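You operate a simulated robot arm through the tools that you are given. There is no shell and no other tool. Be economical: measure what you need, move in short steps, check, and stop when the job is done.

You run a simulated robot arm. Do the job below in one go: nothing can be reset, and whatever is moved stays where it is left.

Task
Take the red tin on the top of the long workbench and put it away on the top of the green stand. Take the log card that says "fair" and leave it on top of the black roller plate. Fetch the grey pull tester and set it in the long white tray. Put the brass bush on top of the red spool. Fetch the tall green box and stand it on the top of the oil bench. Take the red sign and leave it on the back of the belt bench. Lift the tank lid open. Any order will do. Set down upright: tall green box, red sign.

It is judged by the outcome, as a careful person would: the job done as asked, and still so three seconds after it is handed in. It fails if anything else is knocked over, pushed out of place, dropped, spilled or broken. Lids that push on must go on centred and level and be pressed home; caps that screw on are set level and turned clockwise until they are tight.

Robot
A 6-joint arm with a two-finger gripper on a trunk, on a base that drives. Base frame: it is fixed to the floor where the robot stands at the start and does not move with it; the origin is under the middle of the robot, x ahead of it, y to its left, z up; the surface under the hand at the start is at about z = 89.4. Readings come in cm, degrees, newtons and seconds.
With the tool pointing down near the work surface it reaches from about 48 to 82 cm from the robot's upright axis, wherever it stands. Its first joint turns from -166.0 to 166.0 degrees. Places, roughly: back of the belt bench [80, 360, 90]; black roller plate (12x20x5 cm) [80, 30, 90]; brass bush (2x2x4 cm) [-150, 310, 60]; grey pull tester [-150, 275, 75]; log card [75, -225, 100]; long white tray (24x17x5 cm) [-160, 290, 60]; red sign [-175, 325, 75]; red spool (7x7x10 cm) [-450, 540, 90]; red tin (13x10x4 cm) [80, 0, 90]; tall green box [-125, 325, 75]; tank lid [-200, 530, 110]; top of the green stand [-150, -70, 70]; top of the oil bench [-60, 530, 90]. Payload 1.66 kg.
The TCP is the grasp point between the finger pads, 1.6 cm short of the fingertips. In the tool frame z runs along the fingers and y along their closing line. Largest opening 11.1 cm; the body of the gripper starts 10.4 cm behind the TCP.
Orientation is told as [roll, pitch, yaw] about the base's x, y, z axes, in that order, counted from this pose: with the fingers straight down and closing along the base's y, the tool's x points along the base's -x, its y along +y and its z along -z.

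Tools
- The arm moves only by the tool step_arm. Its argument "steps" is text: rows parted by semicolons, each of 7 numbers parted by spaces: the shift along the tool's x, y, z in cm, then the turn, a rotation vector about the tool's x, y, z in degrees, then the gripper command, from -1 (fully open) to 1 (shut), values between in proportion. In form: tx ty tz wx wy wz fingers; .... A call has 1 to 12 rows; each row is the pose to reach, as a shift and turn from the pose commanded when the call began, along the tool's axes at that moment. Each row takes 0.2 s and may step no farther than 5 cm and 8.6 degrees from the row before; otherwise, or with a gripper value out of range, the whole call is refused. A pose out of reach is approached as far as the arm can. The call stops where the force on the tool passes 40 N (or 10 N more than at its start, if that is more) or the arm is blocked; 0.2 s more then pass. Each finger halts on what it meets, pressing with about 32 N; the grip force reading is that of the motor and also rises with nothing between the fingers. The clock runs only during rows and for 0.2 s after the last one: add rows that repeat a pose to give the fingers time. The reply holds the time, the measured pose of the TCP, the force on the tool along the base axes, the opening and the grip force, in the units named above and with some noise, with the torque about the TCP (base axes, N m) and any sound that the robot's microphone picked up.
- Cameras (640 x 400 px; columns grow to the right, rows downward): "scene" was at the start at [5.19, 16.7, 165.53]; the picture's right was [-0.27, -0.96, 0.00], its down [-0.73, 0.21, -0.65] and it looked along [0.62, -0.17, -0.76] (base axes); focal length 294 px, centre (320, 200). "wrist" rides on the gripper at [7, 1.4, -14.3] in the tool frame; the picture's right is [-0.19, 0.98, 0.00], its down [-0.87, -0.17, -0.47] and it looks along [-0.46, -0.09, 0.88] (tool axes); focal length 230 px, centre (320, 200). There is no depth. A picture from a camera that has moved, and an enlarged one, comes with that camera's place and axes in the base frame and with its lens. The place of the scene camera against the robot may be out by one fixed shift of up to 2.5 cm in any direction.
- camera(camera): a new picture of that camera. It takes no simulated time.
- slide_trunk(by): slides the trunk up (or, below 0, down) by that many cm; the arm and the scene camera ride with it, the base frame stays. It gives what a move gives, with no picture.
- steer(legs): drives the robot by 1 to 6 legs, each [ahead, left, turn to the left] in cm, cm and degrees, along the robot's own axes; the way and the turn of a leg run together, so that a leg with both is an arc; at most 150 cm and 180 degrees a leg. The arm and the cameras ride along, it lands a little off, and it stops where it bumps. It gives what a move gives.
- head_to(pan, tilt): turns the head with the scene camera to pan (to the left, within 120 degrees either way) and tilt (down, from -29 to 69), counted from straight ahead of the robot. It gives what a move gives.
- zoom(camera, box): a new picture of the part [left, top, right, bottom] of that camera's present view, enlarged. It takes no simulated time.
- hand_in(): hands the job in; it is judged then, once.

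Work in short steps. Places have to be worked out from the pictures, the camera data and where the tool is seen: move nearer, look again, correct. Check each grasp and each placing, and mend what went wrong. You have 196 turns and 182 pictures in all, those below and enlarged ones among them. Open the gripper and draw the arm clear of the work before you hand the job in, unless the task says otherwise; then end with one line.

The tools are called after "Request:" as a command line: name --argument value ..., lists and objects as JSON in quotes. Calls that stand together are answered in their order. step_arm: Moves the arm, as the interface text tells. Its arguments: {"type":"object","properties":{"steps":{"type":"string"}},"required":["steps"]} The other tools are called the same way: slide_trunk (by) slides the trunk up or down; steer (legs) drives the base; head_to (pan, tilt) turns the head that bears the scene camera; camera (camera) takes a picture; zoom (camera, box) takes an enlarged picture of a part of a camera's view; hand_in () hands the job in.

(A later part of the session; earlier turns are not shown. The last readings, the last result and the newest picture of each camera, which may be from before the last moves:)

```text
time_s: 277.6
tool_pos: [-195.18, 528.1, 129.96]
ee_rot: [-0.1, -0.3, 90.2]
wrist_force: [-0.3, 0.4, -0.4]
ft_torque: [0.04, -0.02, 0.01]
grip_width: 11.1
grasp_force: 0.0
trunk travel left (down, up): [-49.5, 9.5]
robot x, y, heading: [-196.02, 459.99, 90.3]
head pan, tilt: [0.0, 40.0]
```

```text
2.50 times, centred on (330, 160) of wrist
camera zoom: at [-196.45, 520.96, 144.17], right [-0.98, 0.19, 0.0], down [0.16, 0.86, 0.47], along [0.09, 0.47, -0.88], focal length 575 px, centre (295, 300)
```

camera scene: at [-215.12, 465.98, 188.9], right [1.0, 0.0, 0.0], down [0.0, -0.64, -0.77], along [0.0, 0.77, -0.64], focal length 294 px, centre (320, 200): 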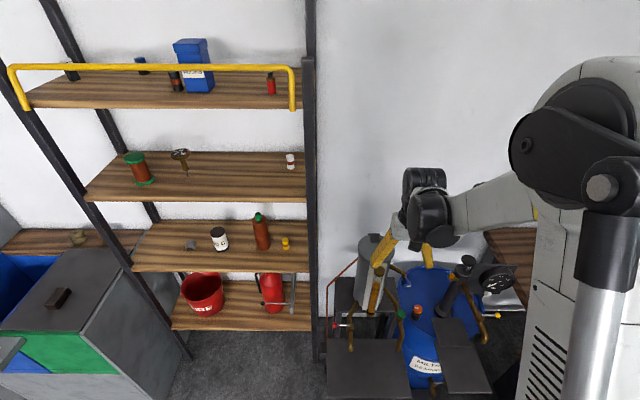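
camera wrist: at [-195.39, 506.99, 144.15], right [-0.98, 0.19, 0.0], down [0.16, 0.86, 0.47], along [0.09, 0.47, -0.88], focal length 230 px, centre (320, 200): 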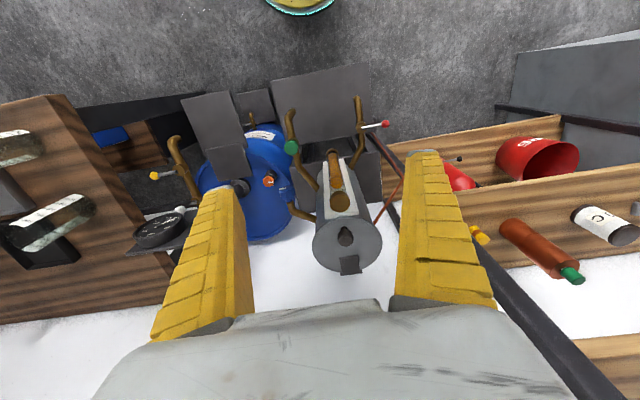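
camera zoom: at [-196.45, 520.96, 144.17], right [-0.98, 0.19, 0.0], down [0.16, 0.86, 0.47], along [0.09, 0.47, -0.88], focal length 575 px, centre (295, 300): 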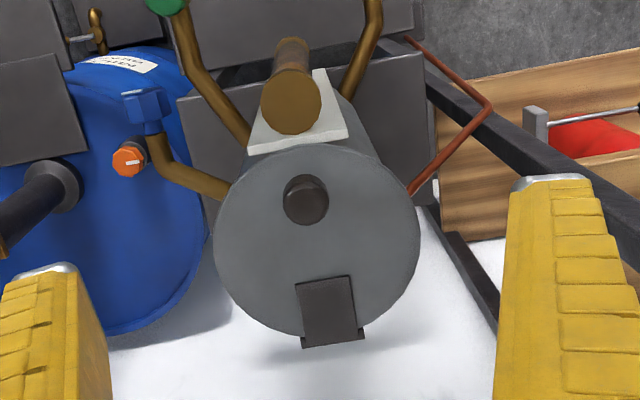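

Triangulated: lid top z≈111, centre (−195.2, 534.8), knob head at (−195.1, 531.3, 113.4), hinge at y≈541.3. I drive 6 cm closer for reach over the arc.

Request:
steer --legs '[[6, 0, 0]]'

Request:
camera --camera "wrist"

```text
time_s: 278.5
tool_pos: [-195.22, 534.32, 129.75]
ee_rot: [-0.1, -0.1, 90.2]
wrist_force: [-1.1, 1.6, -0.8]
ft_torque: [-0.08, 0.0, -0.02]
grip_width: 11.1
grasp_force: 0.1
trunk travel left (down, up): [-49.5, 9.5]
robot x, y, heading: [-195.98, 465.68, 90.3]
head pan, tilt: [0.0, 40.0]
```

```text
79 pictures are left
camera wrist: at [-196.5, 527.19, 144.03], right [-0.98, 0.19, 0.0], down [0.16, 0.87, 0.47], along [0.09, 0.46, -0.88], focal length 230 px, centre (320, 200)
```

wrist: 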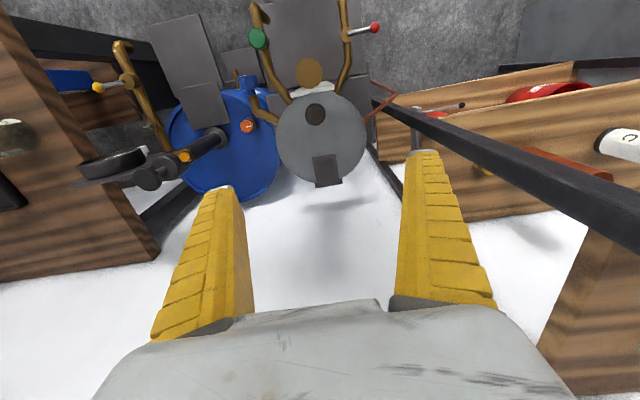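

Knob confirmed at (−195.0, 531.1). I come down over it with the fingers at ~6 cm.

Request:
step_arm --steps "1.6 -0.1 2 0 0 0 0; 3.2 -0.2 5 0 0 0 0; 3.2 -0.2 9 0 0 0 0; 3.2 -0.2 13 0 0 0 0; 3.2 -0.2 15 0 0 0 0; 3.2 -0.2 16 0 0 0 0; 3.2 -0.2 16.3 0 0 0 0"

Request:
camera --camera "wrist"

Request:
zoom --camera "scene" --box '[310, 190, 450, 320]'

```text
time_s: 280.1
tool_pos: [-194.94, 530.9, 113.63]
ee_rot: [0.0, -0.3, 90.2]
wrist_force: [-0.4, -0.8, 0.4]
ft_torque: [0.02, 0.0, -0.01]
grip_width: 5.76
grasp_force: 1.5
trunk travel left (down, up): [-49.5, 9.5]
robot x, y, heading: [-195.92, 465.71, 90.4]
head pan, tilt: [0.0, 40.0]
```

```text
78 pictures are left
camera wrist: at [-196.3, 523.82, 127.79], right [-0.98, 0.19, 0.0], down [0.16, 0.86, 0.47], along [0.09, 0.47, -0.88], focal length 230 px, centre (320, 200)
```

wrist: 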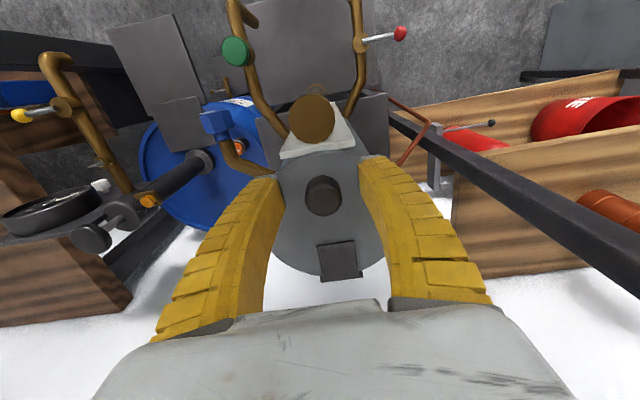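

```text
3.08 times, centred on (380, 255) of scene
camera zoom: at [-215.13, 471.96, 188.89], right [1.0, 0.0, 0.0], down [0.0, -0.64, -0.77], along [0.0, 0.77, -0.64], focal length 905 px, centre (135, 31)
```

zoom: 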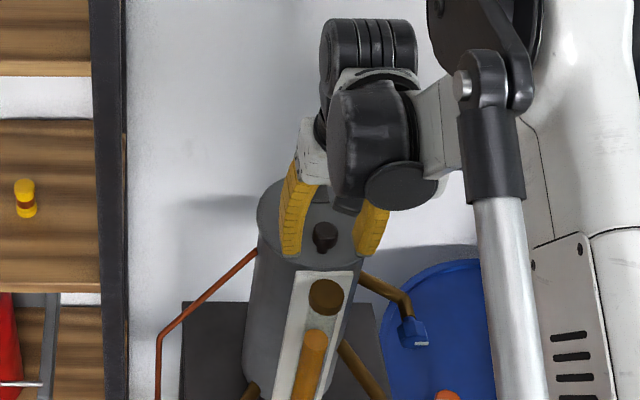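

The knob lies between the pads. I close on it.

Request:
step_arm --steps "0 0 0.2 0 0 0 0.4; 0 0 0.2 0 0 0 0.8; 0 0 0.2 0 0 0 1; 0 0 0.2 0 0 0 1"

```text
time_s: 281.1
tool_pos: [-195.06, 530.97, 113.36]
ee_rot: [0.0, -0.2, 90.2]
wrist_force: [-8.6, 2.9, 4.0]
ft_torque: [0.66, 0.04, 0.05]
grip_width: 2.24
grasp_force: 34.1
trunk travel left (down, up): [-49.5, 9.5]
robot x, y, heading: [-195.65, 465.99, 90.2]
head pan, tilt: [0.0, 40.0]
```

Knob gripped (2.2 cm). I lift along the lid's arc to ~50°, letting the knob pivot and tilting the hand slightly.

Request:
step_arm --steps "-0.2 0 -0.9 0 1 0 1; -0.5 0 -1.74 0 2 0 1; -0.9 0 -2.6 0 3 0 1; -1.3 0 -3.37 0 4 0 1; -1.8 0 -4.1 0 5 0 1; -2.37 0 -4.83 0 6 0 1; -3 0 -5.5 0 7 0 1; -3.67 0 -6.09 0 8 0 1; -4.4 0 -6.6 0 9 0 1; -5.18 0 -7.1 0 10 0 1"

Request:
camera --camera "wrist"

Request:
zoom --camera "scene" --box '[310, 170, 450, 300]'

```text
time_s: 283.3
tool_pos: [-195.26, 536.05, 120.66]
ee_rot: [-0.1, 9.9, 90.3]
wrist_force: [-10.0, -9.2, -0.5]
ft_torque: [-0.86, 0.08, 0.06]
grip_width: 1.65
grasp_force: 34.0
trunk travel left (down, up): [-49.5, 9.5]
robot x, y, heading: [-195.88, 465.79, 90.2]
head pan, tilt: [0.0, 40.0]
```

```text
76 pictures are left
camera wrist: at [-196.45, 531.49, 135.83], right [-0.98, 0.18, -0.03], down [0.16, 0.93, 0.32], along [0.09, 0.31, -0.95], focal length 230 px, centre (320, 200)
```

wrist: 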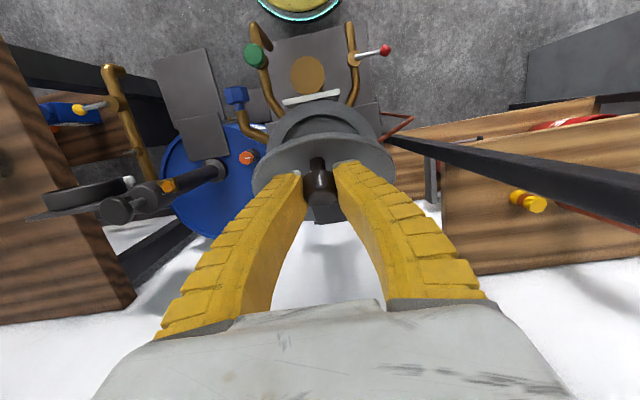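

```text
3.08 times, centred on (380, 235) of scene
camera zoom: at [-215.31, 471.84, 188.88], right [1.0, 0.0, 0.0], down [0.0, -0.64, -0.77], along [0.0, 0.77, -0.64], focal length 905 px, centre (135, 92)
```

zoom: 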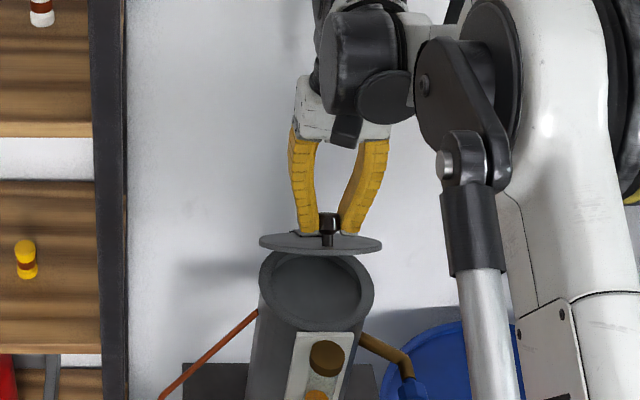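

The lid follows (≈45°). I carry on along the arc to ~95°.

Request:
step_arm --steps "-0.75 0 -0.55 0 0.5 0 1; -1.5 0 -1.01 0 1 0 1; -2.3 0 -1.4 0 1.5 0 1; -3.16 0 -1.75 0 2 0 1; -4 0 -2 0 2.5 0 1; -4.92 0 -2.18 0 3 0 1; -5.8 0 -2.28 0 3 0 1; -6.72 0 -2.31 0 3 0 1; -7.6 0 -2.25 0 3 0 1"

Request:
camera --camera "wrist"

Request:
zoom --camera "scene" --box '[310, 150, 450, 280]'

```text
time_s: 285.3
tool_pos: [-195.05, 544.09, 121.26]
ee_rot: [0.0, 12.8, 90.1]
wrist_force: [-4.4, -1.0, -10.6]
ft_torque: [0.11, 0.04, -0.05]
grip_width: 1.94
grasp_force: 34.2
trunk travel left (down, up): [-49.5, 9.5]
robot x, y, heading: [-195.78, 465.64, 90.2]
head pan, tilt: [0.0, 40.0]
```

```text
74 pictures are left
camera wrist: at [-196.41, 540.42, 136.6], right [-0.98, 0.18, -0.04], down [0.16, 0.95, 0.27], along [0.09, 0.26, -0.96], focal length 230 px, centre (320, 200)
```

wrist: 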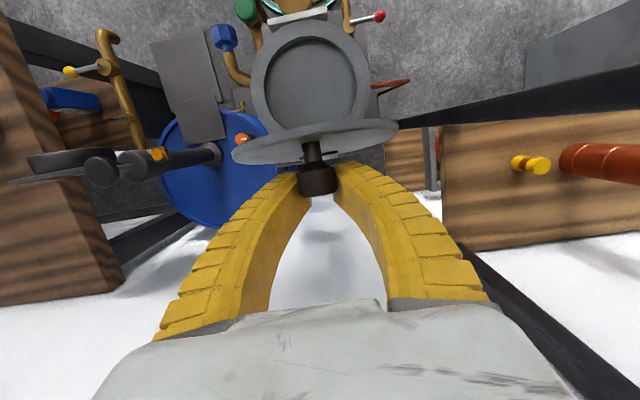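

```text
3.08 times, centred on (380, 215) of scene
camera zoom: at [-215.2, 472.2, 188.83], right [1.0, 0.0, 0.0], down [0.0, -0.64, -0.77], along [0.0, 0.77, -0.64], focal length 905 px, centre (135, 154)
```

zoom: 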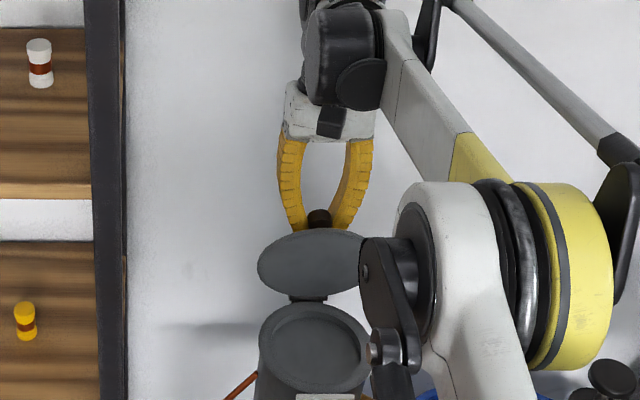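

The lid is about upright (~88°). I push it on past vertical, gently, until it stops or ~112°.

Request:
step_arm --steps "-0.9 0 0 0 0 0 1; -1.8 0 0.1 0 0 0 1; -2.7 0 0.25 0 0 0 1; -3.6 0 0.5 0 0 0 1; -4.5 0 0.8 0 0 0 1"

Request:
zoom --camera "scene" --box '[310, 150, 450, 280]'

Request:
camera --camera "wrist"

```text
time_s: 286.5
tool_pos: [-195.08, 543.81, 120.85]
ee_rot: [0.1, 12.8, 90.2]
wrist_force: [1.6, -2.2, -2.9]
ft_torque: [-0.02, -0.02, 0.02]
grip_width: 1.96
grasp_force: 33.7
out of reach, approached as far as the arm can: row 1, 2, 3, 4, 5
trunk travel left (down, up): [-49.5, 9.5]
robot x, y, heading: [-195.86, 465.64, 90.1]
head pan, tilt: [0.0, 40.0]
```

```text
3.08 times, centred on (380, 215) of scene
camera zoom: at [-215.08, 471.85, 188.92], right [1.0, 0.0, 0.0], down [0.0, -0.64, -0.77], along [0.0, 0.77, -0.64], focal length 905 px, centre (135, 154)
```

zoom: 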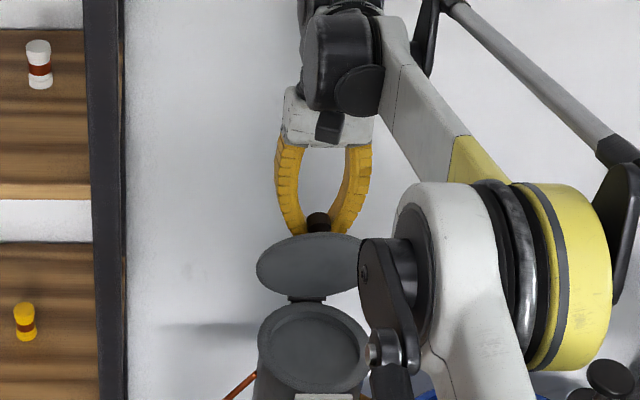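

```text
71 pictures are left
camera wrist: at [-196.42, 540.03, 136.32], right [-0.98, 0.18, -0.04], down [0.16, 0.95, 0.27], along [0.09, 0.26, -0.96], focal length 230 px, centre (320, 200)
```

wrist: 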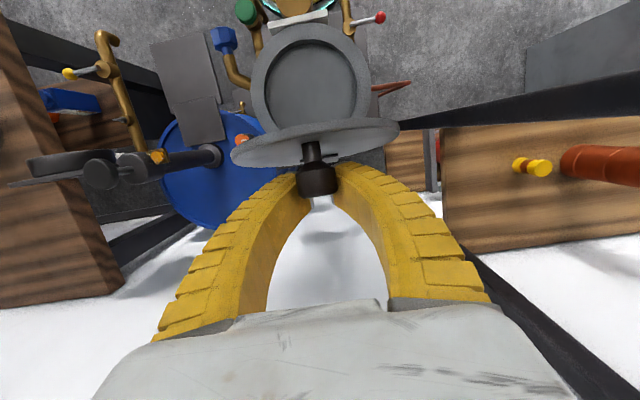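

The arm is at its reach limit with the lid near 85°. I edge the base ahead 3 cm, which carries the knob back over the hinge.

Request:
steer --legs '[[3, 0, 0]]'

Request:
zoom --camera "scene" --box '[310, 150, 450, 280]'

```text
time_s: 287.6
tool_pos: [-195.13, 547.01, 120.31]
ee_rot: [-0.1, 12.8, 90.1]
wrist_force: [0.7, -10.3, -24.8]
ft_torque: [0.2, 0.02, 0.02]
grip_width: 1.47
grasp_force: 33.9
trunk travel left (down, up): [-49.5, 9.5]
robot x, y, heading: [-195.83, 469.07, 90.3]
head pan, tilt: [0.0, 40.0]
stopped in leg 1: the force on the tool passed its limit at 46 N (the readings are from after the stop); the commanded pose is now the measured one
```

```text
3.08 times, centred on (380, 215) of scene
camera zoom: at [-215.12, 475.26, 188.89], right [1.0, 0.0, 0.0], down [0.0, -0.64, -0.77], along [0.0, 0.77, -0.64], focal length 905 px, centre (135, 154)
```

zoom: 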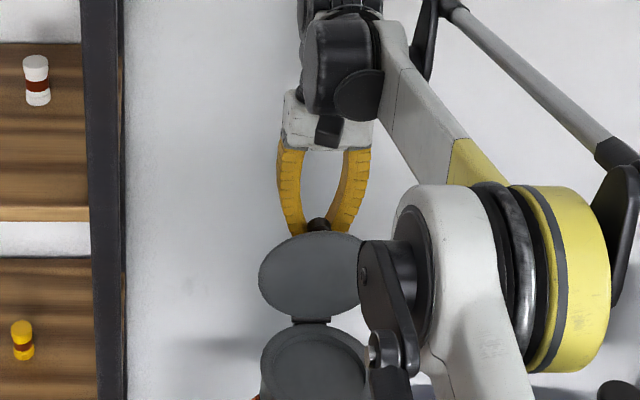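

Lid now ~98°, past vertical. The pull is downward, so I lower slightly along the arc.

Request:
step_arm --steps "0 0 0.4 0 0 0 1; 0 0 0.8 0 0 0 1; 0 0 1.1 0 0 0 1"

Request:
camera --camera "wrist"

```text
time_s: 288.4
tool_pos: [-195.14, 546.8, 119.38]
ee_rot: [-0.1, 12.6, 90.1]
wrist_force: [0.8, 0.1, -0.7]
ft_torque: [-0.03, -0.01, -0.01]
grip_width: 0.0
grasp_force: 28.6
trunk travel left (down, up): [-49.5, 9.5]
robot x, y, heading: [-195.81, 468.86, 90.1]
head pan, tilt: [0.0, 40.0]
```

```text
69 pictures are left
camera wrist: at [-196.42, 542.96, 134.85], right [-0.98, 0.18, -0.04], down [0.16, 0.95, 0.27], along [0.09, 0.26, -0.96], focal length 230 px, centre (320, 200)
```

wrist: 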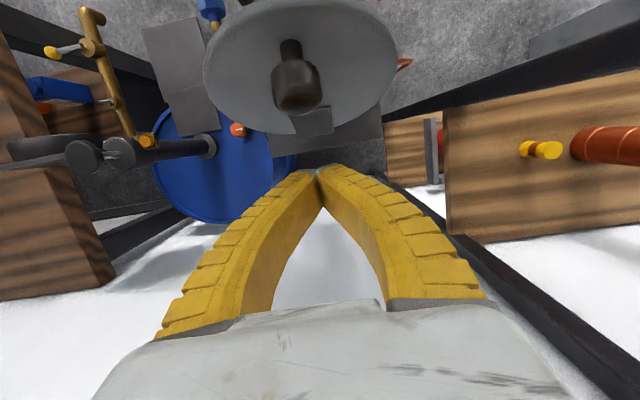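

The knob slipped free; I check where the lid is.

Request:
zoom --camera "scene" --box '[310, 150, 450, 280]'

```text
3.08 times, centred on (380, 215) of scene
camera zoom: at [-215.12, 475.17, 188.9], right [1.0, 0.0, 0.0], down [0.0, -0.64, -0.77], along [0.0, 0.77, -0.64], focal length 905 px, centre (135, 154)
```

zoom: 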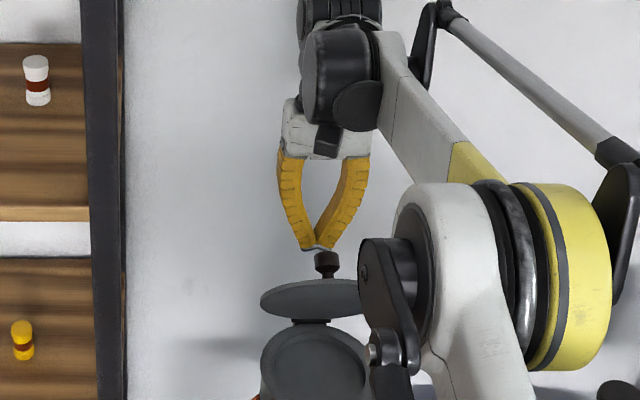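

It's at ~55°. I wait half a second to see whether it falls or holds.

Request:
step_arm --steps "0 0 0 0 0 0 1; 0 0 0 0 0 0 1"

Request:
zoom --camera "scene" --box '[310, 150, 450, 280]'

```text
time_s: 289.0
tool_pos: [-195.17, 546.77, 119.44]
ee_rot: [-0.1, 12.6, 90.1]
wrist_force: [0.6, -0.8, -0.4]
ft_torque: [0.02, -0.02, -0.01]
grip_width: 0.0
grasp_force: 28.5
trunk travel left (down, up): [-49.5, 9.5]
robot x, y, heading: [-196.11, 468.94, 90.0]
head pan, tilt: [0.0, 40.0]
```

```text
3.08 times, centred on (380, 215) of scene
camera zoom: at [-215.13, 475.19, 188.89], right [1.0, 0.0, 0.0], down [0.0, -0.64, -0.77], along [0.0, 0.77, -0.64], focal length 905 px, centre (135, 154)
```

zoom: 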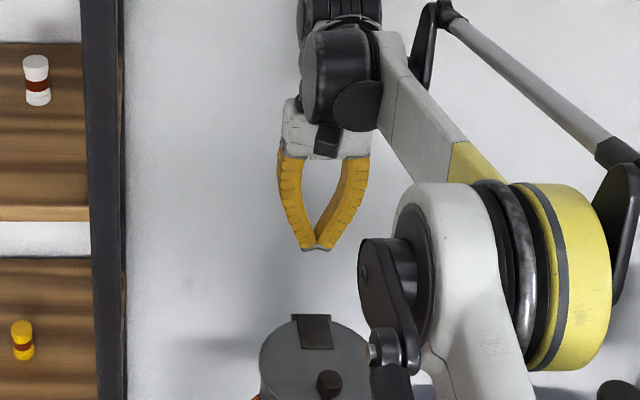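

It fell shut: I had pulled past its stop and the knob popped out of the pads' edge. I'll retry with a better arc (hinge y≈542.2) and open the fingers calmly past vertical. First back above the knob, upright and open.

Request:
step_arm --steps "0 0 -3 0 0 0 0.5; 3.5 0 -2.5 0 -3 0 0; 7 0 -2 0 -6 0 0; 10.5 0 -1.5 0 -9 0 0; 14 0 -1 0 -12.6 0 0; 16.2 0 -0.5 0 -12.6 0 0; 16.2 0 -0.5 0 -12.6 0 0"

Request:
zoom --camera "wrist" --box '[220, 110, 420, 270]'

```text
time_s: 290.6
tool_pos: [-195.03, 531.04, 123.45]
ee_rot: [-0.2, 0.1, 90.1]
wrist_force: [-0.1, -0.2, 0.4]
ft_torque: [0.04, 0.01, -0.01]
grip_width: 5.76
grasp_force: 1.3
trunk travel left (down, up): [-49.5, 9.5]
robot x, y, heading: [-195.58, 469.52, 89.8]
head pan, tilt: [0.0, 40.0]
```

```text
2.50 times, centred on (320, 190) of wrist
camera zoom: at [-196.33, 524.0, 137.73], right [-0.98, 0.19, 0.0], down [0.16, 0.87, 0.47], along [0.09, 0.46, -0.88], focal length 575 px, centre (320, 225)
```

zoom: 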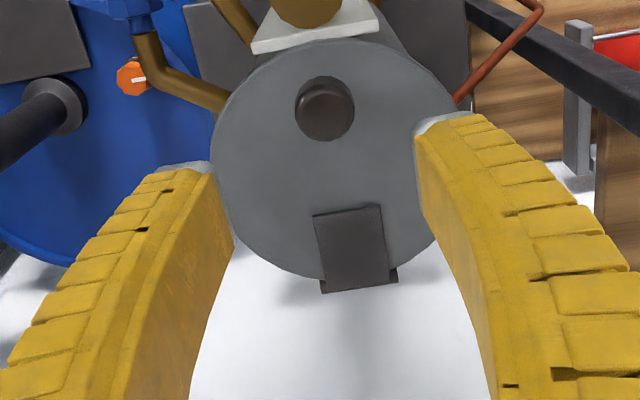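

I go down onto the knob a bit deeper than before (tips just above the lid), and close.

Request:
step_arm --steps "-0.1 0 4 0 0 0 0; -0.1 0 8 0 0 0 0; -0.1 0 10 0 0 0 0; -0.1 0 10.5 0 0 0 0; -0.1 0 10.5 0 0 0 0.5; -0.1 0 10.5 0 0 0 1; -0.1 0 10.5 0 0 0 1; -0.1 0 10.5 0 0 0 1"

```text
time_s: 292.4
tool_pos: [-195.2, 531.21, 112.8]
ee_rot: [-0.1, 0.2, 90.2]
wrist_force: [-5.2, 5.1, -4.0]
ft_torque: [-0.25, 0.07, 0.0]
grip_width: 1.88
grasp_force: 34.4
trunk travel left (down, up): [-49.5, 9.5]
robot x, y, heading: [-195.66, 469.03, 90.1]
head pan, tilt: [0.0, 40.0]
```

Gripped at 1.9 cm. I lift along the new arc to ~60°.

Request:
step_arm --steps "-0.4 0 -1.54 0 0 0 1; -0.9 0 -2.83 0 1 0 1; -1.57 0 -4.05 0 2 0 1; -2.5 0 -5.33 0 3 0 1; -3.46 0 -6.34 0 4 0 1; -4.69 0 -7.33 0 5 0 1; -5.88 0 -8.06 0 6 0 1; -7.33 0 -8.7 0 7 0 1"

Request:
zoom --camera "scene" --box '[310, 150, 450, 280]'

Request:
camera --camera "wrist"

```text
time_s: 294.2
tool_pos: [-195.08, 538.82, 121.56]
ee_rot: [-0.1, 7.2, 90.0]
wrist_force: [-0.3, 1.3, -20.8]
ft_torque: [-0.55, -0.03, -0.04]
grip_width: 1.69
grasp_force: 33.9
trunk travel left (down, up): [-49.5, 9.5]
robot x, y, heading: [-195.9, 469.02, 90.1]
head pan, tilt: [0.0, 40.0]
```

```text
3.08 times, centred on (380, 215) of scene
camera zoom: at [-215.13, 475.46, 188.88], right [1.0, 0.0, 0.0], down [0.0, -0.64, -0.77], along [0.0, 0.77, -0.64], focal length 905 px, centre (135, 154)
```

zoom: 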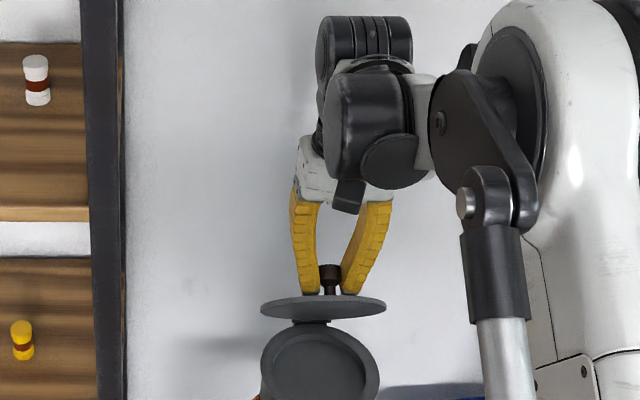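

```text
64 pictures are left
camera wrist: at [-196.44, 533.57, 136.56], right [-0.98, 0.19, -0.03], down [0.16, 0.92, 0.36], along [0.09, 0.35, -0.93], focal length 230 px, centre (320, 200)
```

wrist: 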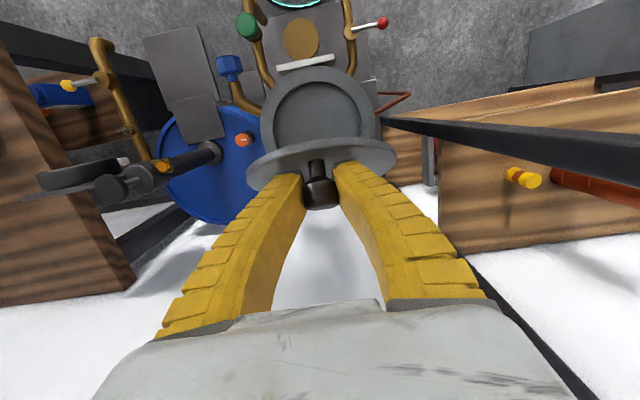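

Lid ≈58°. I continue to ~92°, easing the height a bit.

Request:
step_arm --steps "-0.9 0 0 0 0.5 0 1; -1.88 0 -0.24 0 1 0 1; -2.9 0 -0.45 0 1.5 0 1; -3.86 0 -0.59 0 2 0 1; -4.9 0 -0.65 0 2 0 1; -5.87 0 -0.64 0 2 0 1; -6.5 0 -0.56 0 2 0 1"

Request:
zoom --camera "scene" --box '[310, 150, 450, 280]'

Request:
camera --camera "wrist"

```text
time_s: 295.8
tool_pos: [-195.05, 545.13, 121.18]
ee_rot: [-0.2, 9.2, 90.0]
wrist_force: [0.1, -16.2, -23.2]
ft_torque: [-1.04, 0.02, 0.01]
grip_width: 1.9
grasp_force: 34.1
trunk travel left (down, up): [-49.5, 9.5]
robot x, y, heading: [-195.88, 468.84, 89.9]
head pan, tilt: [0.0, 40.0]
```

```text
3.08 times, centred on (380, 215) of scene
camera zoom: at [-215.13, 475.22, 188.88], right [1.0, 0.0, 0.0], down [0.0, -0.64, -0.77], along [0.0, 0.77, -0.64], focal length 905 px, centre (135, 154)
```

zoom: 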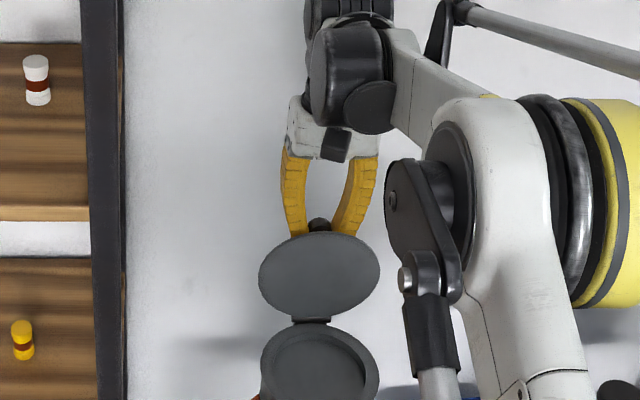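

```text
62 pictures are left
camera wrist: at [-196.4, 540.39, 136.49], right [-0.98, 0.18, -0.03], down [0.16, 0.93, 0.33], along [0.09, 0.32, -0.94], focal length 230 px, centre (320, 200)
```

wrist: 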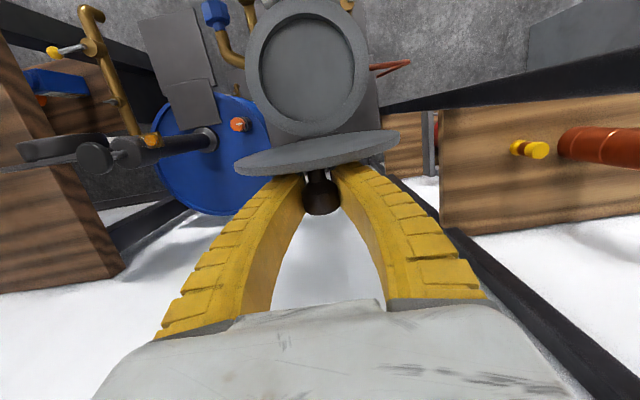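

Lid is about at 90° (underside now seen from the hand). I lower 0.7 to relieve the pull and read the forces.

Request:
step_arm --steps "0 0 0.4 0 0 0 1; 0 0 0.7 0 0 0 1; 0 0 0.7 0 0 0 1"

```text
time_s: 296.6
tool_pos: [-195.04, 545.09, 120.63]
ee_rot: [-0.1, 9.1, 90.1]
wrist_force: [-0.2, -3.8, -8.9]
ft_torque: [-0.1, 0.03, 0.0]
grip_width: 1.94
grasp_force: 34.3
trunk travel left (down, up): [-49.5, 9.5]
robot x, y, heading: [-196.31, 469.05, 90.1]
head pan, tilt: [0.0, 40.0]
```

Forces small again. I carry it on 2.5 cm further back and slightly down.

Request:
step_arm --steps "-0.5 0 0.1 0 0 0 1; -1 0 0.2 0 0 0 1; -1.5 0 0.35 0 0 0 1; -2 0 0.5 0 0 0 1; -2.5 0 0.7 0 0 0 1"

Request:
zoom --camera "scene" --box '[310, 150, 450, 280]'

```text
time_s: 297.8
tool_pos: [-194.97, 547.1, 119.57]
ee_rot: [-0.1, 9.1, 90.1]
wrist_force: [1.4, -18.2, -18.1]
ft_torque: [-0.58, 0.05, -0.07]
grip_width: 1.64
grasp_force: 33.6
trunk travel left (down, up): [-49.5, 9.5]
robot x, y, heading: [-195.55, 468.72, 90.2]
head pan, tilt: [0.0, 40.0]
```

```text
3.08 times, centred on (380, 215) of scene
camera zoom: at [-215.1, 475.12, 188.89], right [1.0, 0.0, 0.0], down [0.0, -0.64, -0.77], along [0.0, 0.77, -0.64], focal length 905 px, centre (135, 154)
```

zoom: 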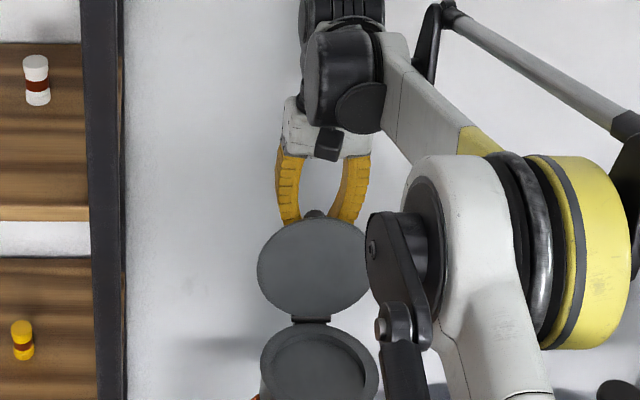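

Lid ≈100°, past vertical. I open the fingers calmly here and look.

Request:
step_arm --steps "0.2 0 0 0 0 0 0.9; 0.2 0 0 0 0 0 0.6; 0.2 0 0 0 0 0 0.2; 0.2 0 0 0 0 0 0.2"

Request:
zoom --camera "scene" --box '[310, 150, 450, 280]'

Request:
camera --camera "wrist"

```text
time_s: 298.8
tool_pos: [-195.02, 547.15, 119.6]
ee_rot: [-0.2, 9.2, 90.2]
wrist_force: [0.6, 0.2, -0.6]
ft_torque: [0.0, -0.01, -0.05]
grip_width: 4.66
grasp_force: 1.6
trunk travel left (down, up): [-49.5, 9.5]
robot x, y, heading: [-195.49, 469.3, 90.3]
head pan, tilt: [0.0, 40.0]
```

```text
3.08 times, centred on (380, 215) of scene
camera zoom: at [-215.13, 475.17, 188.89], right [1.0, 0.0, 0.0], down [0.0, -0.64, -0.77], along [0.0, 0.77, -0.64], focal length 905 px, centre (135, 154)
```

zoom: 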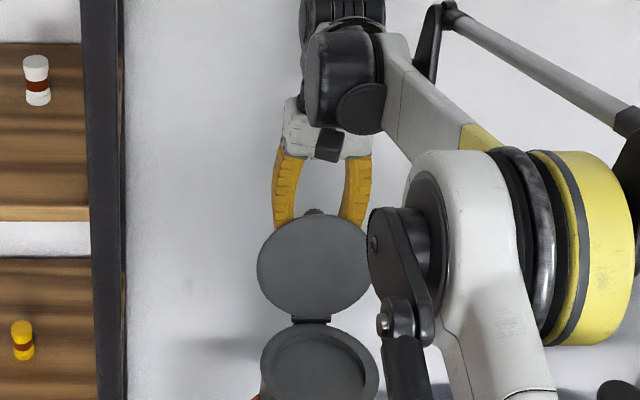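

```text
59 pictures are left
camera wrist: at [-196.42, 542.39, 134.82], right [-0.98, 0.18, -0.03], down [0.16, 0.93, 0.33], along [0.09, 0.32, -0.94], focal length 230 px, centre (320, 200)
```

wrist: 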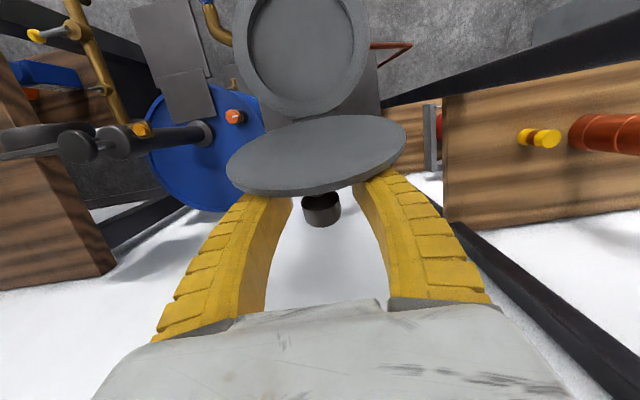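

The lid stays open by itself or on the fingers, ~103°. I withdraw along the hand's axis, away from it.

Request:
step_arm --steps "0 0 -1.5 0 0 0 0.2; 0 0 -3 0 0 0 0.2; 0 0 -4.5 0 0 0 0.2; 0 0 -6 0 0 0 0.2; 0 0 -7.5 0 0 0 0.2"

Request:
zoom --camera "scene" --box '[310, 150, 450, 280]'

```text
time_s: 300.0
tool_pos: [-195.21, 548.23, 127.13]
ee_rot: [-0.1, 9.1, 90.1]
wrist_force: [-0.2, 0.0, -0.3]
ft_torque: [0.02, -0.01, 0.0]
grip_width: 4.68
grasp_force: 1.5
trunk travel left (down, up): [-49.5, 9.5]
robot x, y, heading: [-195.96, 468.89, 90.2]
head pan, tilt: [0.0, 40.0]
```

```text
3.08 times, centred on (380, 215) of scene
camera zoom: at [-215.12, 475.15, 188.89], right [1.0, 0.0, 0.0], down [0.0, -0.64, -0.77], along [0.0, 0.77, -0.64], focal length 905 px, centre (135, 154)
```

zoom: 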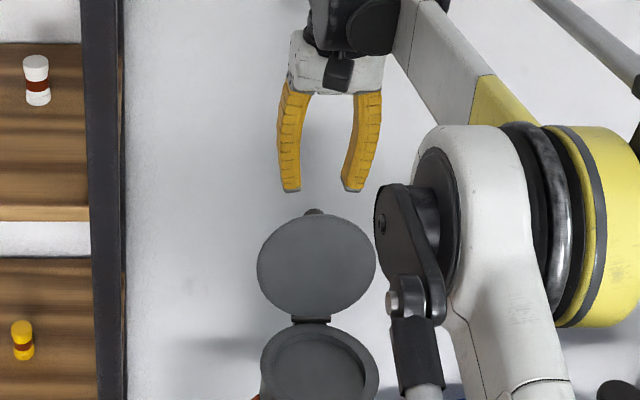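

The lid stands open by itself. I raise the trunk 9 and retract over it.

Request:
slide_trunk --by 9

Request:
step_arm --steps "4 0 0.7 0 0 0 0; 8 0 1.3 0 -3 0 0; 12 0 2 0 -6 0 0; 16 0 2.6 0 -9 0 0; 20 0 3.2 0 -9 0 0; 23 0 3.7 0 -9 0 0"

Request:
zoom --camera "scene" --box '[310, 150, 450, 280]'

```text
time_s: 301.3
tool_pos: [-195.16, 548.17, 136.05]
ee_rot: [-0.1, 9.1, 90.2]
wrist_force: [-0.1, -0.4, 0.3]
ft_torque: [0.0, -0.02, 0.02]
grip_width: 4.68
grasp_force: 1.4
trunk travel left (down, up): [-58.5, 0.5]
robot x, y, heading: [-195.76, 469.08, 90.2]
head pan, tilt: [0.0, 40.0]
```

```text
time_s: 302.7
tool_pos: [-194.97, 524.65, 136.17]
ee_rot: [-0.2, 0.0, 90.0]
wrist_force: [-0.7, -0.3, 0.3]
ft_torque: [-0.02, 0.0, 0.01]
grip_width: 5.76
grasp_force: 1.3
trunk travel left (down, up): [-58.5, 0.5]
robot x, y, heading: [-196.19, 469.18, 90.1]
head pan, tilt: [0.0, 40.0]
```

```text
3.08 times, centred on (380, 215) of scene
camera zoom: at [-215.12, 474.99, 197.9], right [1.0, 0.0, 0.0], down [0.0, -0.64, -0.77], along [0.0, 0.77, -0.64], focal length 905 px, centre (135, 154)
```

zoom: 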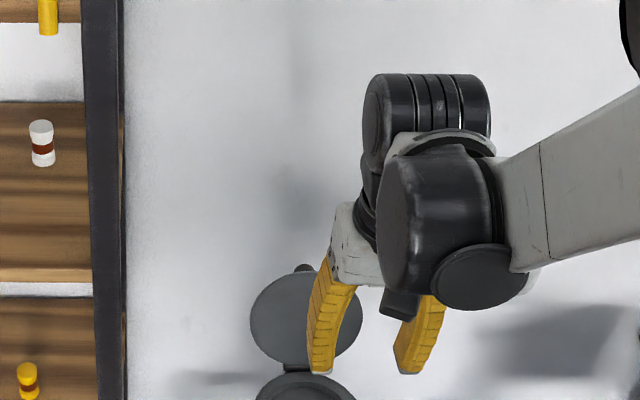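

Lid done. Now the bush: I drive back to the trolley's +x side, passing wide of the green pillar.

Request:
steer --legs '[[-40, 0, 0], [0, -140, 0], [0, 0, 90], [0, 119, 0], [14, 0, 0]]'

Request:
slide_trunk --by -38

Request:
camera --camera "wrist"

```text
time_s: 322.2
tool_pos: [-122.92, 311.45, 136.04]
ee_rot: [-0.1, 0.2, -179.3]
wrist_force: [0.7, -0.9, 0.0]
ft_torque: [0.02, 0.0, -0.02]
grip_width: 5.77
grasp_force: 1.4
trunk travel left (down, up): [-58.5, 0.5]
robot x, y, heading: [-66.94, 310.67, -179.5]
head pan, tilt: [0.0, 40.0]
```

```text
time_s: 325.9
tool_pos: [-123.0, 311.45, 98.08]
ee_rot: [-0.1, 0.0, -179.4]
wrist_force: [0.3, 0.7, 0.1]
ft_torque: [-0.02, -0.02, 0.0]
grip_width: 5.78
grasp_force: 1.1
trunk travel left (down, up): [-20.5, 38.5]
robot x, y, heading: [-67.01, 311.68, -179.2]
head pan, tilt: [0.0, 40.0]
```

```text
56 pictures are left
camera wrist: at [-115.95, 310.08, 112.37], right [-0.18, -0.98, 0.0], down [-0.87, 0.16, 0.47], along [-0.46, 0.09, -0.88], focal length 230 px, centre (320, 200)
```

wrist: 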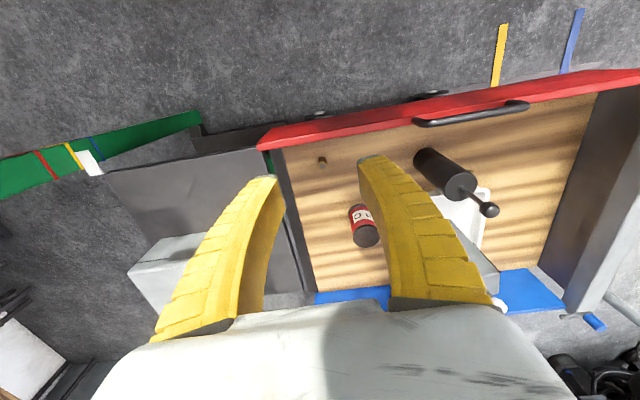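

The bush stands at (−132, 313), close to the red panel. To keep the wrist camera off the panel I tilt the hand 20° so that it leans away, and move above the bush.

Request:
step_arm --steps "-3 -0.5 0 0 6 0 0.1; -6 -1.1 0 0 13 0 0.1; -9 -1.6 0 0 20 0 0.1; -9 -1.6 0 0 20 0 0.1"

Request:
slide_trunk --by -20

Request:
camera --camera "wrist"

```text
time_s: 326.9
tool_pos: [-131.95, 312.94, 98.16]
ee_rot: [0.0, 20.2, -179.3]
wrist_force: [0.7, 0.5, -0.6]
ft_torque: [-0.01, -0.03, -0.01]
grip_width: 5.2
grasp_force: 0.9
trunk travel left (down, up): [-20.5, 38.5]
robot x, y, heading: [-67.27, 310.99, -179.4]
head pan, tilt: [0.0, 40.0]
```

```text
time_s: 329.1
tool_pos: [-131.97, 312.95, 78.13]
ee_rot: [-0.1, 20.0, -179.5]
wrist_force: [0.1, 0.2, -0.1]
ft_torque: [0.02, 0.0, 0.02]
grip_width: 5.22
grasp_force: 1.7
trunk travel left (down, up): [-0.5, 58.5]
robot x, y, heading: [-66.92, 310.87, -179.4]
head pan, tilt: [0.0, 40.0]
```

```text
55 pictures are left
camera wrist: at [-130.38, 311.52, 93.97], right [-0.17, -0.98, -0.07], down [-0.98, 0.16, 0.15], along [-0.13, 0.09, -0.99], focal length 230 px, centre (320, 200)
```

wrist: 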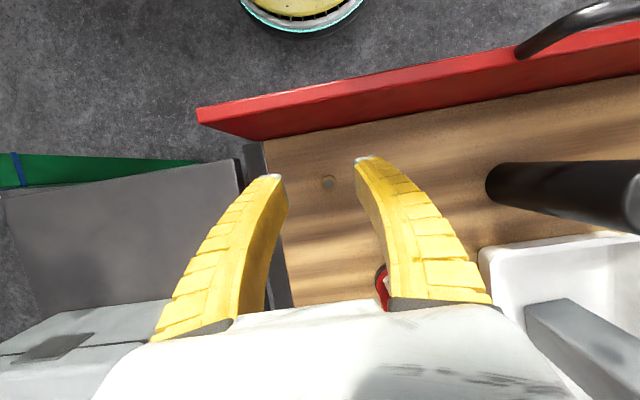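

Bush at (−132.2, 312.8), centred. I go down and close on it.

Request:
step_arm --steps "-1.4 0 3.8 0 0 0 0.1; -2.8 0 7.5 0 0 0 0.1; -4 0 10.7 0 0 0 0.1; -4.9 0 13.2 0 0 0 0.1; -4.9 0 13.2 0 0 0 0.5; -4.9 0 13.2 0 0 0 1; -4.9 0 13.2 0 0 0 1"

Request:
camera --camera "wrist"

```text
time_s: 330.6
tool_pos: [-132.14, 312.93, 64.02]
ee_rot: [-0.2, 20.1, -179.4]
wrist_force: [-2.4, 1.1, 5.7]
ft_torque: [0.01, 0.05, -0.01]
grip_width: 1.46
grasp_force: 31.9
trunk travel left (down, up): [-0.5, 58.5]
robot x, y, heading: [-67.21, 310.9, -179.1]
head pan, tilt: [0.0, 40.0]
```

```text
54 pictures are left
camera wrist: at [-130.45, 311.5, 79.81], right [-0.17, -0.98, -0.07], down [-0.98, 0.16, 0.15], along [-0.13, 0.09, -0.99], focal length 230 px, centre (320, 200)
```

wrist: 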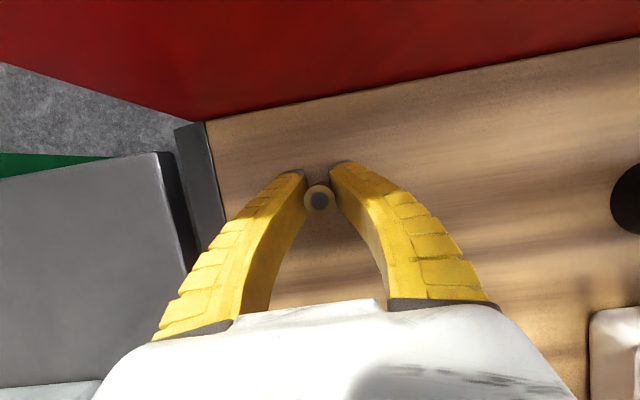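

Bush held (1.5 cm). I lift it clear with the trunk before anything else.

Request:
slide_trunk --by 38

Request:
camera --camera "wrist"

```text
time_s: 334.3
tool_pos: [-132.11, 312.91, 101.95]
ee_rot: [-0.1, 20.1, -179.5]
wrist_force: [0.1, -0.1, -0.1]
ft_torque: [0.02, -0.01, -0.01]
grip_width: 1.15
grasp_force: 32.1
trunk travel left (down, up): [-38.5, 20.5]
robot x, y, heading: [-66.9, 311.43, -179.4]
head pan, tilt: [0.0, 40.0]
```

```text
53 pictures are left
camera wrist: at [-130.48, 311.49, 117.76], right [-0.17, -0.98, -0.07], down [-0.98, 0.16, 0.15], along [-0.13, 0.09, -0.99], focal length 230 px, centre (320, 200)
```

wrist: 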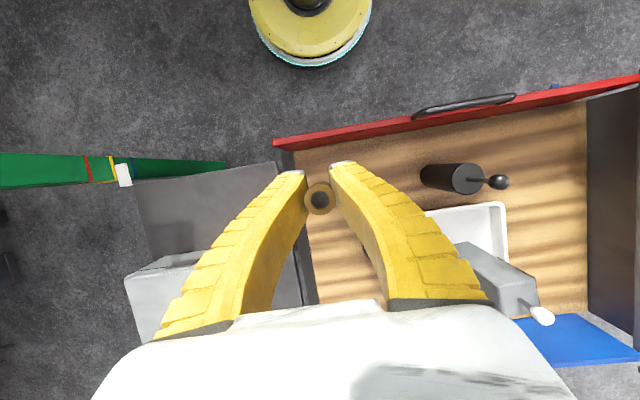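

Bush is up with the hand. I retract and drive along the y≈430 corridor toward the spool's cabinet.

Request:
step_arm --steps "4.2 0 0 0 0 0 1; 8.5 0 0 0 0 0 1"

Request:
steer --legs '[[-14, 0, 0], [0, -120, 0], [150, 0, 0], [150, 0, 0], [60, 0, 0]]'

Request:
head_to --pan -75 --tilt 30

Request:
camera --camera "scene"

```text
time_s: 334.9
tool_pos: [-124.06, 312.96, 104.98]
ee_rot: [-0.1, 20.1, -179.5]
wrist_force: [0.5, -0.5, -0.9]
ft_torque: [-0.02, 0.02, 0.0]
grip_width: 1.19
grasp_force: 31.9
trunk travel left (down, up): [-38.5, 20.5]
robot x, y, heading: [-66.96, 311.07, -179.7]
head pan, tilt: [0.0, 40.0]
```

```text
time_s: 358.9
tool_pos: [-470.49, 435.03, 104.89]
ee_rot: [-0.1, 20.1, -180.0]
wrist_force: [0.2, 0.5, -0.7]
ft_torque: [0.0, 0.0, -0.01]
grip_width: 1.17
grasp_force: 32.4
trunk travel left (down, up): [-38.5, 20.5]
robot x, y, heading: [-413.48, 432.24, -180.1]
head pan, tilt: [0.0, 40.0]
```

```text
time_s: 360.4
tool_pos: [-470.46, 435.03, 104.91]
ee_rot: [0.0, 20.1, -180.0]
wrist_force: [-0.9, 0.3, -2.0]
ft_torque: [-0.01, 0.03, 0.01]
grip_width: 1.16
grasp_force: 32.0
trunk travel left (down, up): [-38.5, 20.5]
robot x, y, heading: [-412.77, 432.21, -180.0]
head pan, tilt: [-75.0, 30.0]
```

```text
52 pictures are left
camera scene: at [-413.83, 422.09, 179.42], right [0.97, 0.26, 0.0], down [0.13, -0.48, -0.87], along [-0.23, 0.84, -0.5], focal length 294 px, centre (320, 200)
```

scene: 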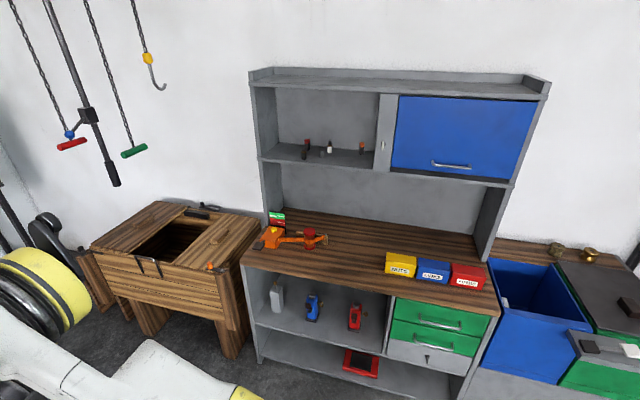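

Request:
zoom --camera "scene" --box '[230, 190, 390, 290]'

```text
4.00 times, centred on (310, 240) of scene
camera zoom: at [-413.83, 422.09, 179.42], right [0.97, 0.26, 0.0], down [0.13, -0.48, -0.87], along [-0.23, 0.84, -0.5], focal length 1177 px, centre (360, 40)
```

zoom: 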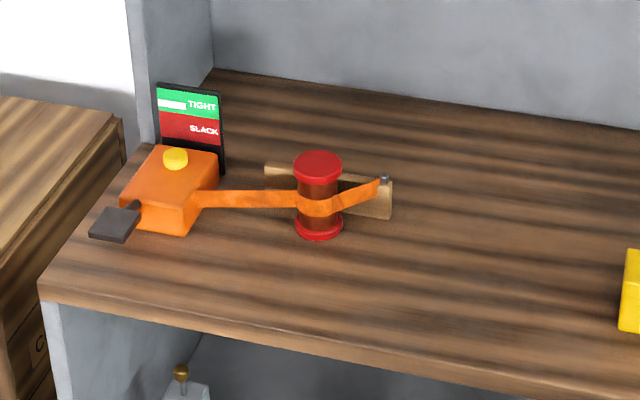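

The red spool stands on the cabinet counter at about (−447.5, 527), top z≈100, with the hutch in front of the wall from y≈537. I turn to heading 90 and yaw the tilted hand so that it leans to +x, away from the hutch.

Request:
slide_trunk --by 12

Request:
steer --legs '[[0, 0, -90], [0, 27, 0]]'

Request:
step_arm --steps "0 0 0 -2.8 0 7.7 1; 0 0 0 -5.6 0 15.4 1; 0 0 0 -8.4 0 23.1 1; 0 0 0 -11.2 0 30.8 1; 0 0 0 -14 0 38.5 1; 0 0 0 -16.8 0 46.2 1; 0 0 0 -19.6 0 53.9 1; 0 0 0 -22.4 0 61.6 1; 0 0 0 -25.2 0 69.3 1; 0 0 0 -28 0 77 1; 0 0 0 -30.8 0 84.6 1"

Request:
head_to --pan 0 --tilt 40

Request:
camera --camera "scene"

Request:
camera --camera "wrist"

```text
time_s: 361.9
tool_pos: [-470.49, 435.06, 116.92]
ee_rot: [-0.1, 20.1, -180.0]
wrist_force: [0.3, 0.5, -1.3]
ft_torque: [-0.01, -0.01, 0.04]
grip_width: 1.19
grasp_force: 31.8
trunk travel left (down, up): [-50.5, 8.5]
robot x, y, heading: [-413.07, 432.35, -180.2]
head pan, tilt: [-75.0, 30.0]
```

```text
time_s: 367.6
tool_pos: [-438.33, 489.62, 116.98]
ee_rot: [0.0, 20.2, 90.3]
wrist_force: [-0.1, -0.2, -1.0]
ft_torque: [0.02, -0.03, 0.01]
grip_width: 1.19
grasp_force: 32.2
trunk travel left (down, up): [-50.5, 8.5]
robot x, y, heading: [-440.29, 432.35, 90.0]
head pan, tilt: [-75.0, 30.0]
```

```text
time_s: 370.0
tool_pos: [-438.15, 489.59, 116.94]
ee_rot: [-0.1, 20.0, 0.1]
wrist_force: [0.0, -0.3, -0.1]
ft_torque: [-0.02, -0.02, 0.02]
grip_width: 1.18
grasp_force: 32.3
trunk travel left (down, up): [-50.5, 8.5]
robot x, y, heading: [-439.92, 432.35, 90.2]
head pan, tilt: [-75.0, 30.0]
```

```text
time_s: 371.5
tool_pos: [-438.22, 489.72, 116.9]
ee_rot: [0.0, 20.0, 0.3]
wrist_force: [0.1, -0.6, -0.9]
ft_torque: [-0.01, -0.01, 0.04]
grip_width: 1.19
grasp_force: 31.9
trunk travel left (down, up): [-50.5, 8.5]
robot x, y, heading: [-440.46, 432.19, 90.4]
head pan, tilt: [0.0, 40.0]
```

```text
50 pictures are left
camera scene: at [-459.64, 438.61, 189.89], right [1.0, 0.01, 0.0], down [0.0, -0.64, -0.77], along [0.0, 0.77, -0.64], focal length 294 px, centre (320, 200)
```

scene: 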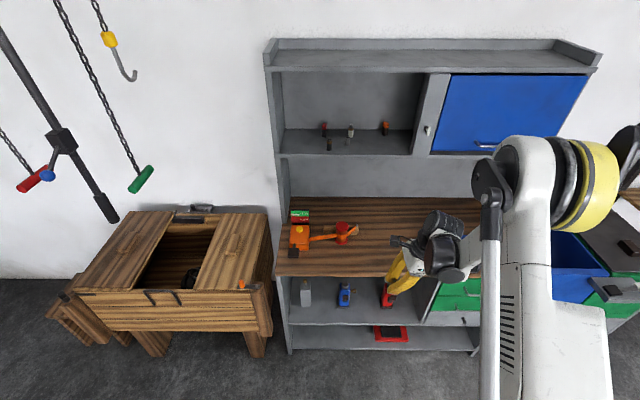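

```text
49 pictures are left
camera wrist: at [-439.85, 490.96, 132.72], right [0.17, 0.98, -0.07], down [0.98, -0.16, 0.15], along [0.14, -0.09, -0.99], focal length 230 px, centre (320, 200)
```

wrist: 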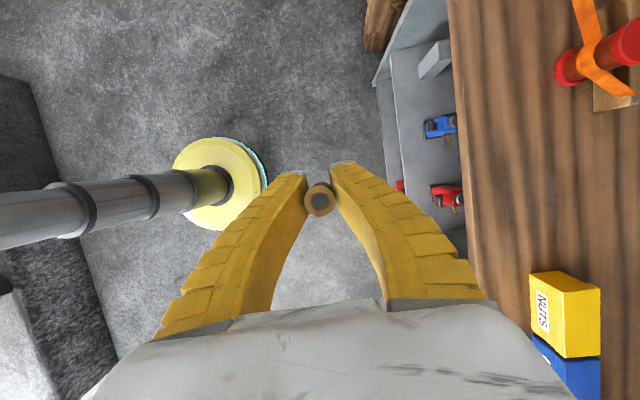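

Posture works. I drive 22 cm ahead and look at the spool from above.

Request:
steer --legs '[[22, 0, 0]]'

Request:
camera --camera "wrist"

Request:
zoom --camera "scene" --box '[270, 200, 470, 340]'

```text
time_s: 373.2
tool_pos: [-438.01, 511.67, 116.89]
ee_rot: [0.0, 19.9, 0.1]
wrist_force: [0.5, 0.3, -1.2]
ft_torque: [-0.04, 0.01, -0.01]
grip_width: 1.19
grasp_force: 31.9
trunk travel left (down, up): [-50.5, 8.5]
robot x, y, heading: [-440.63, 454.32, 89.9]
head pan, tilt: [0.0, 40.0]
```

```text
48 pictures are left
camera wrist: at [-439.76, 513.06, 132.69], right [0.18, 0.98, -0.07], down [0.98, -0.16, 0.15], along [0.13, -0.09, -0.99], focal length 230 px, centre (320, 200)
```

wrist: 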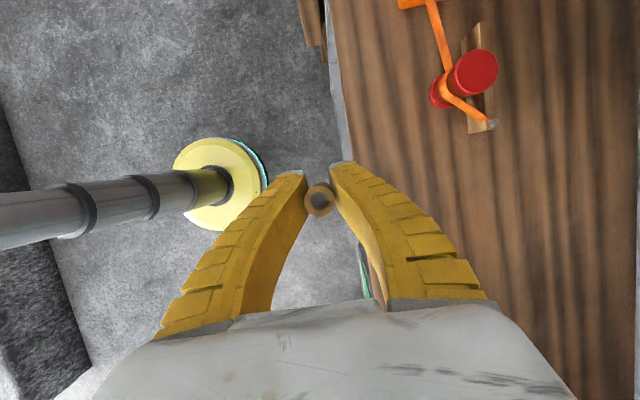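

```text
2.86 times, centred on (370, 270) of scene
camera zoom: at [-459.73, 460.81, 189.89], right [1.0, 0.0, 0.0], down [0.0, -0.64, -0.77], along [0.0, 0.77, -0.64], focal length 841 px, centre (177, 0)
```

zoom: 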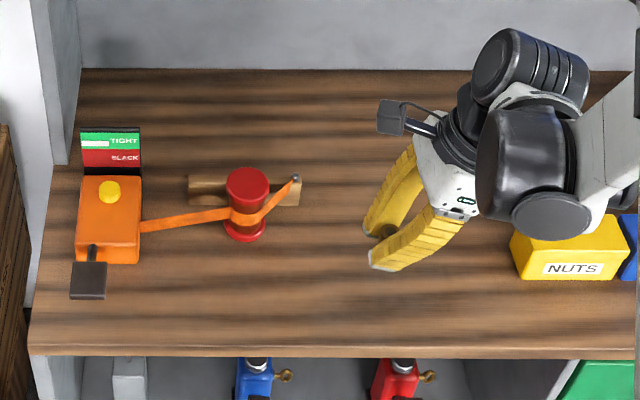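

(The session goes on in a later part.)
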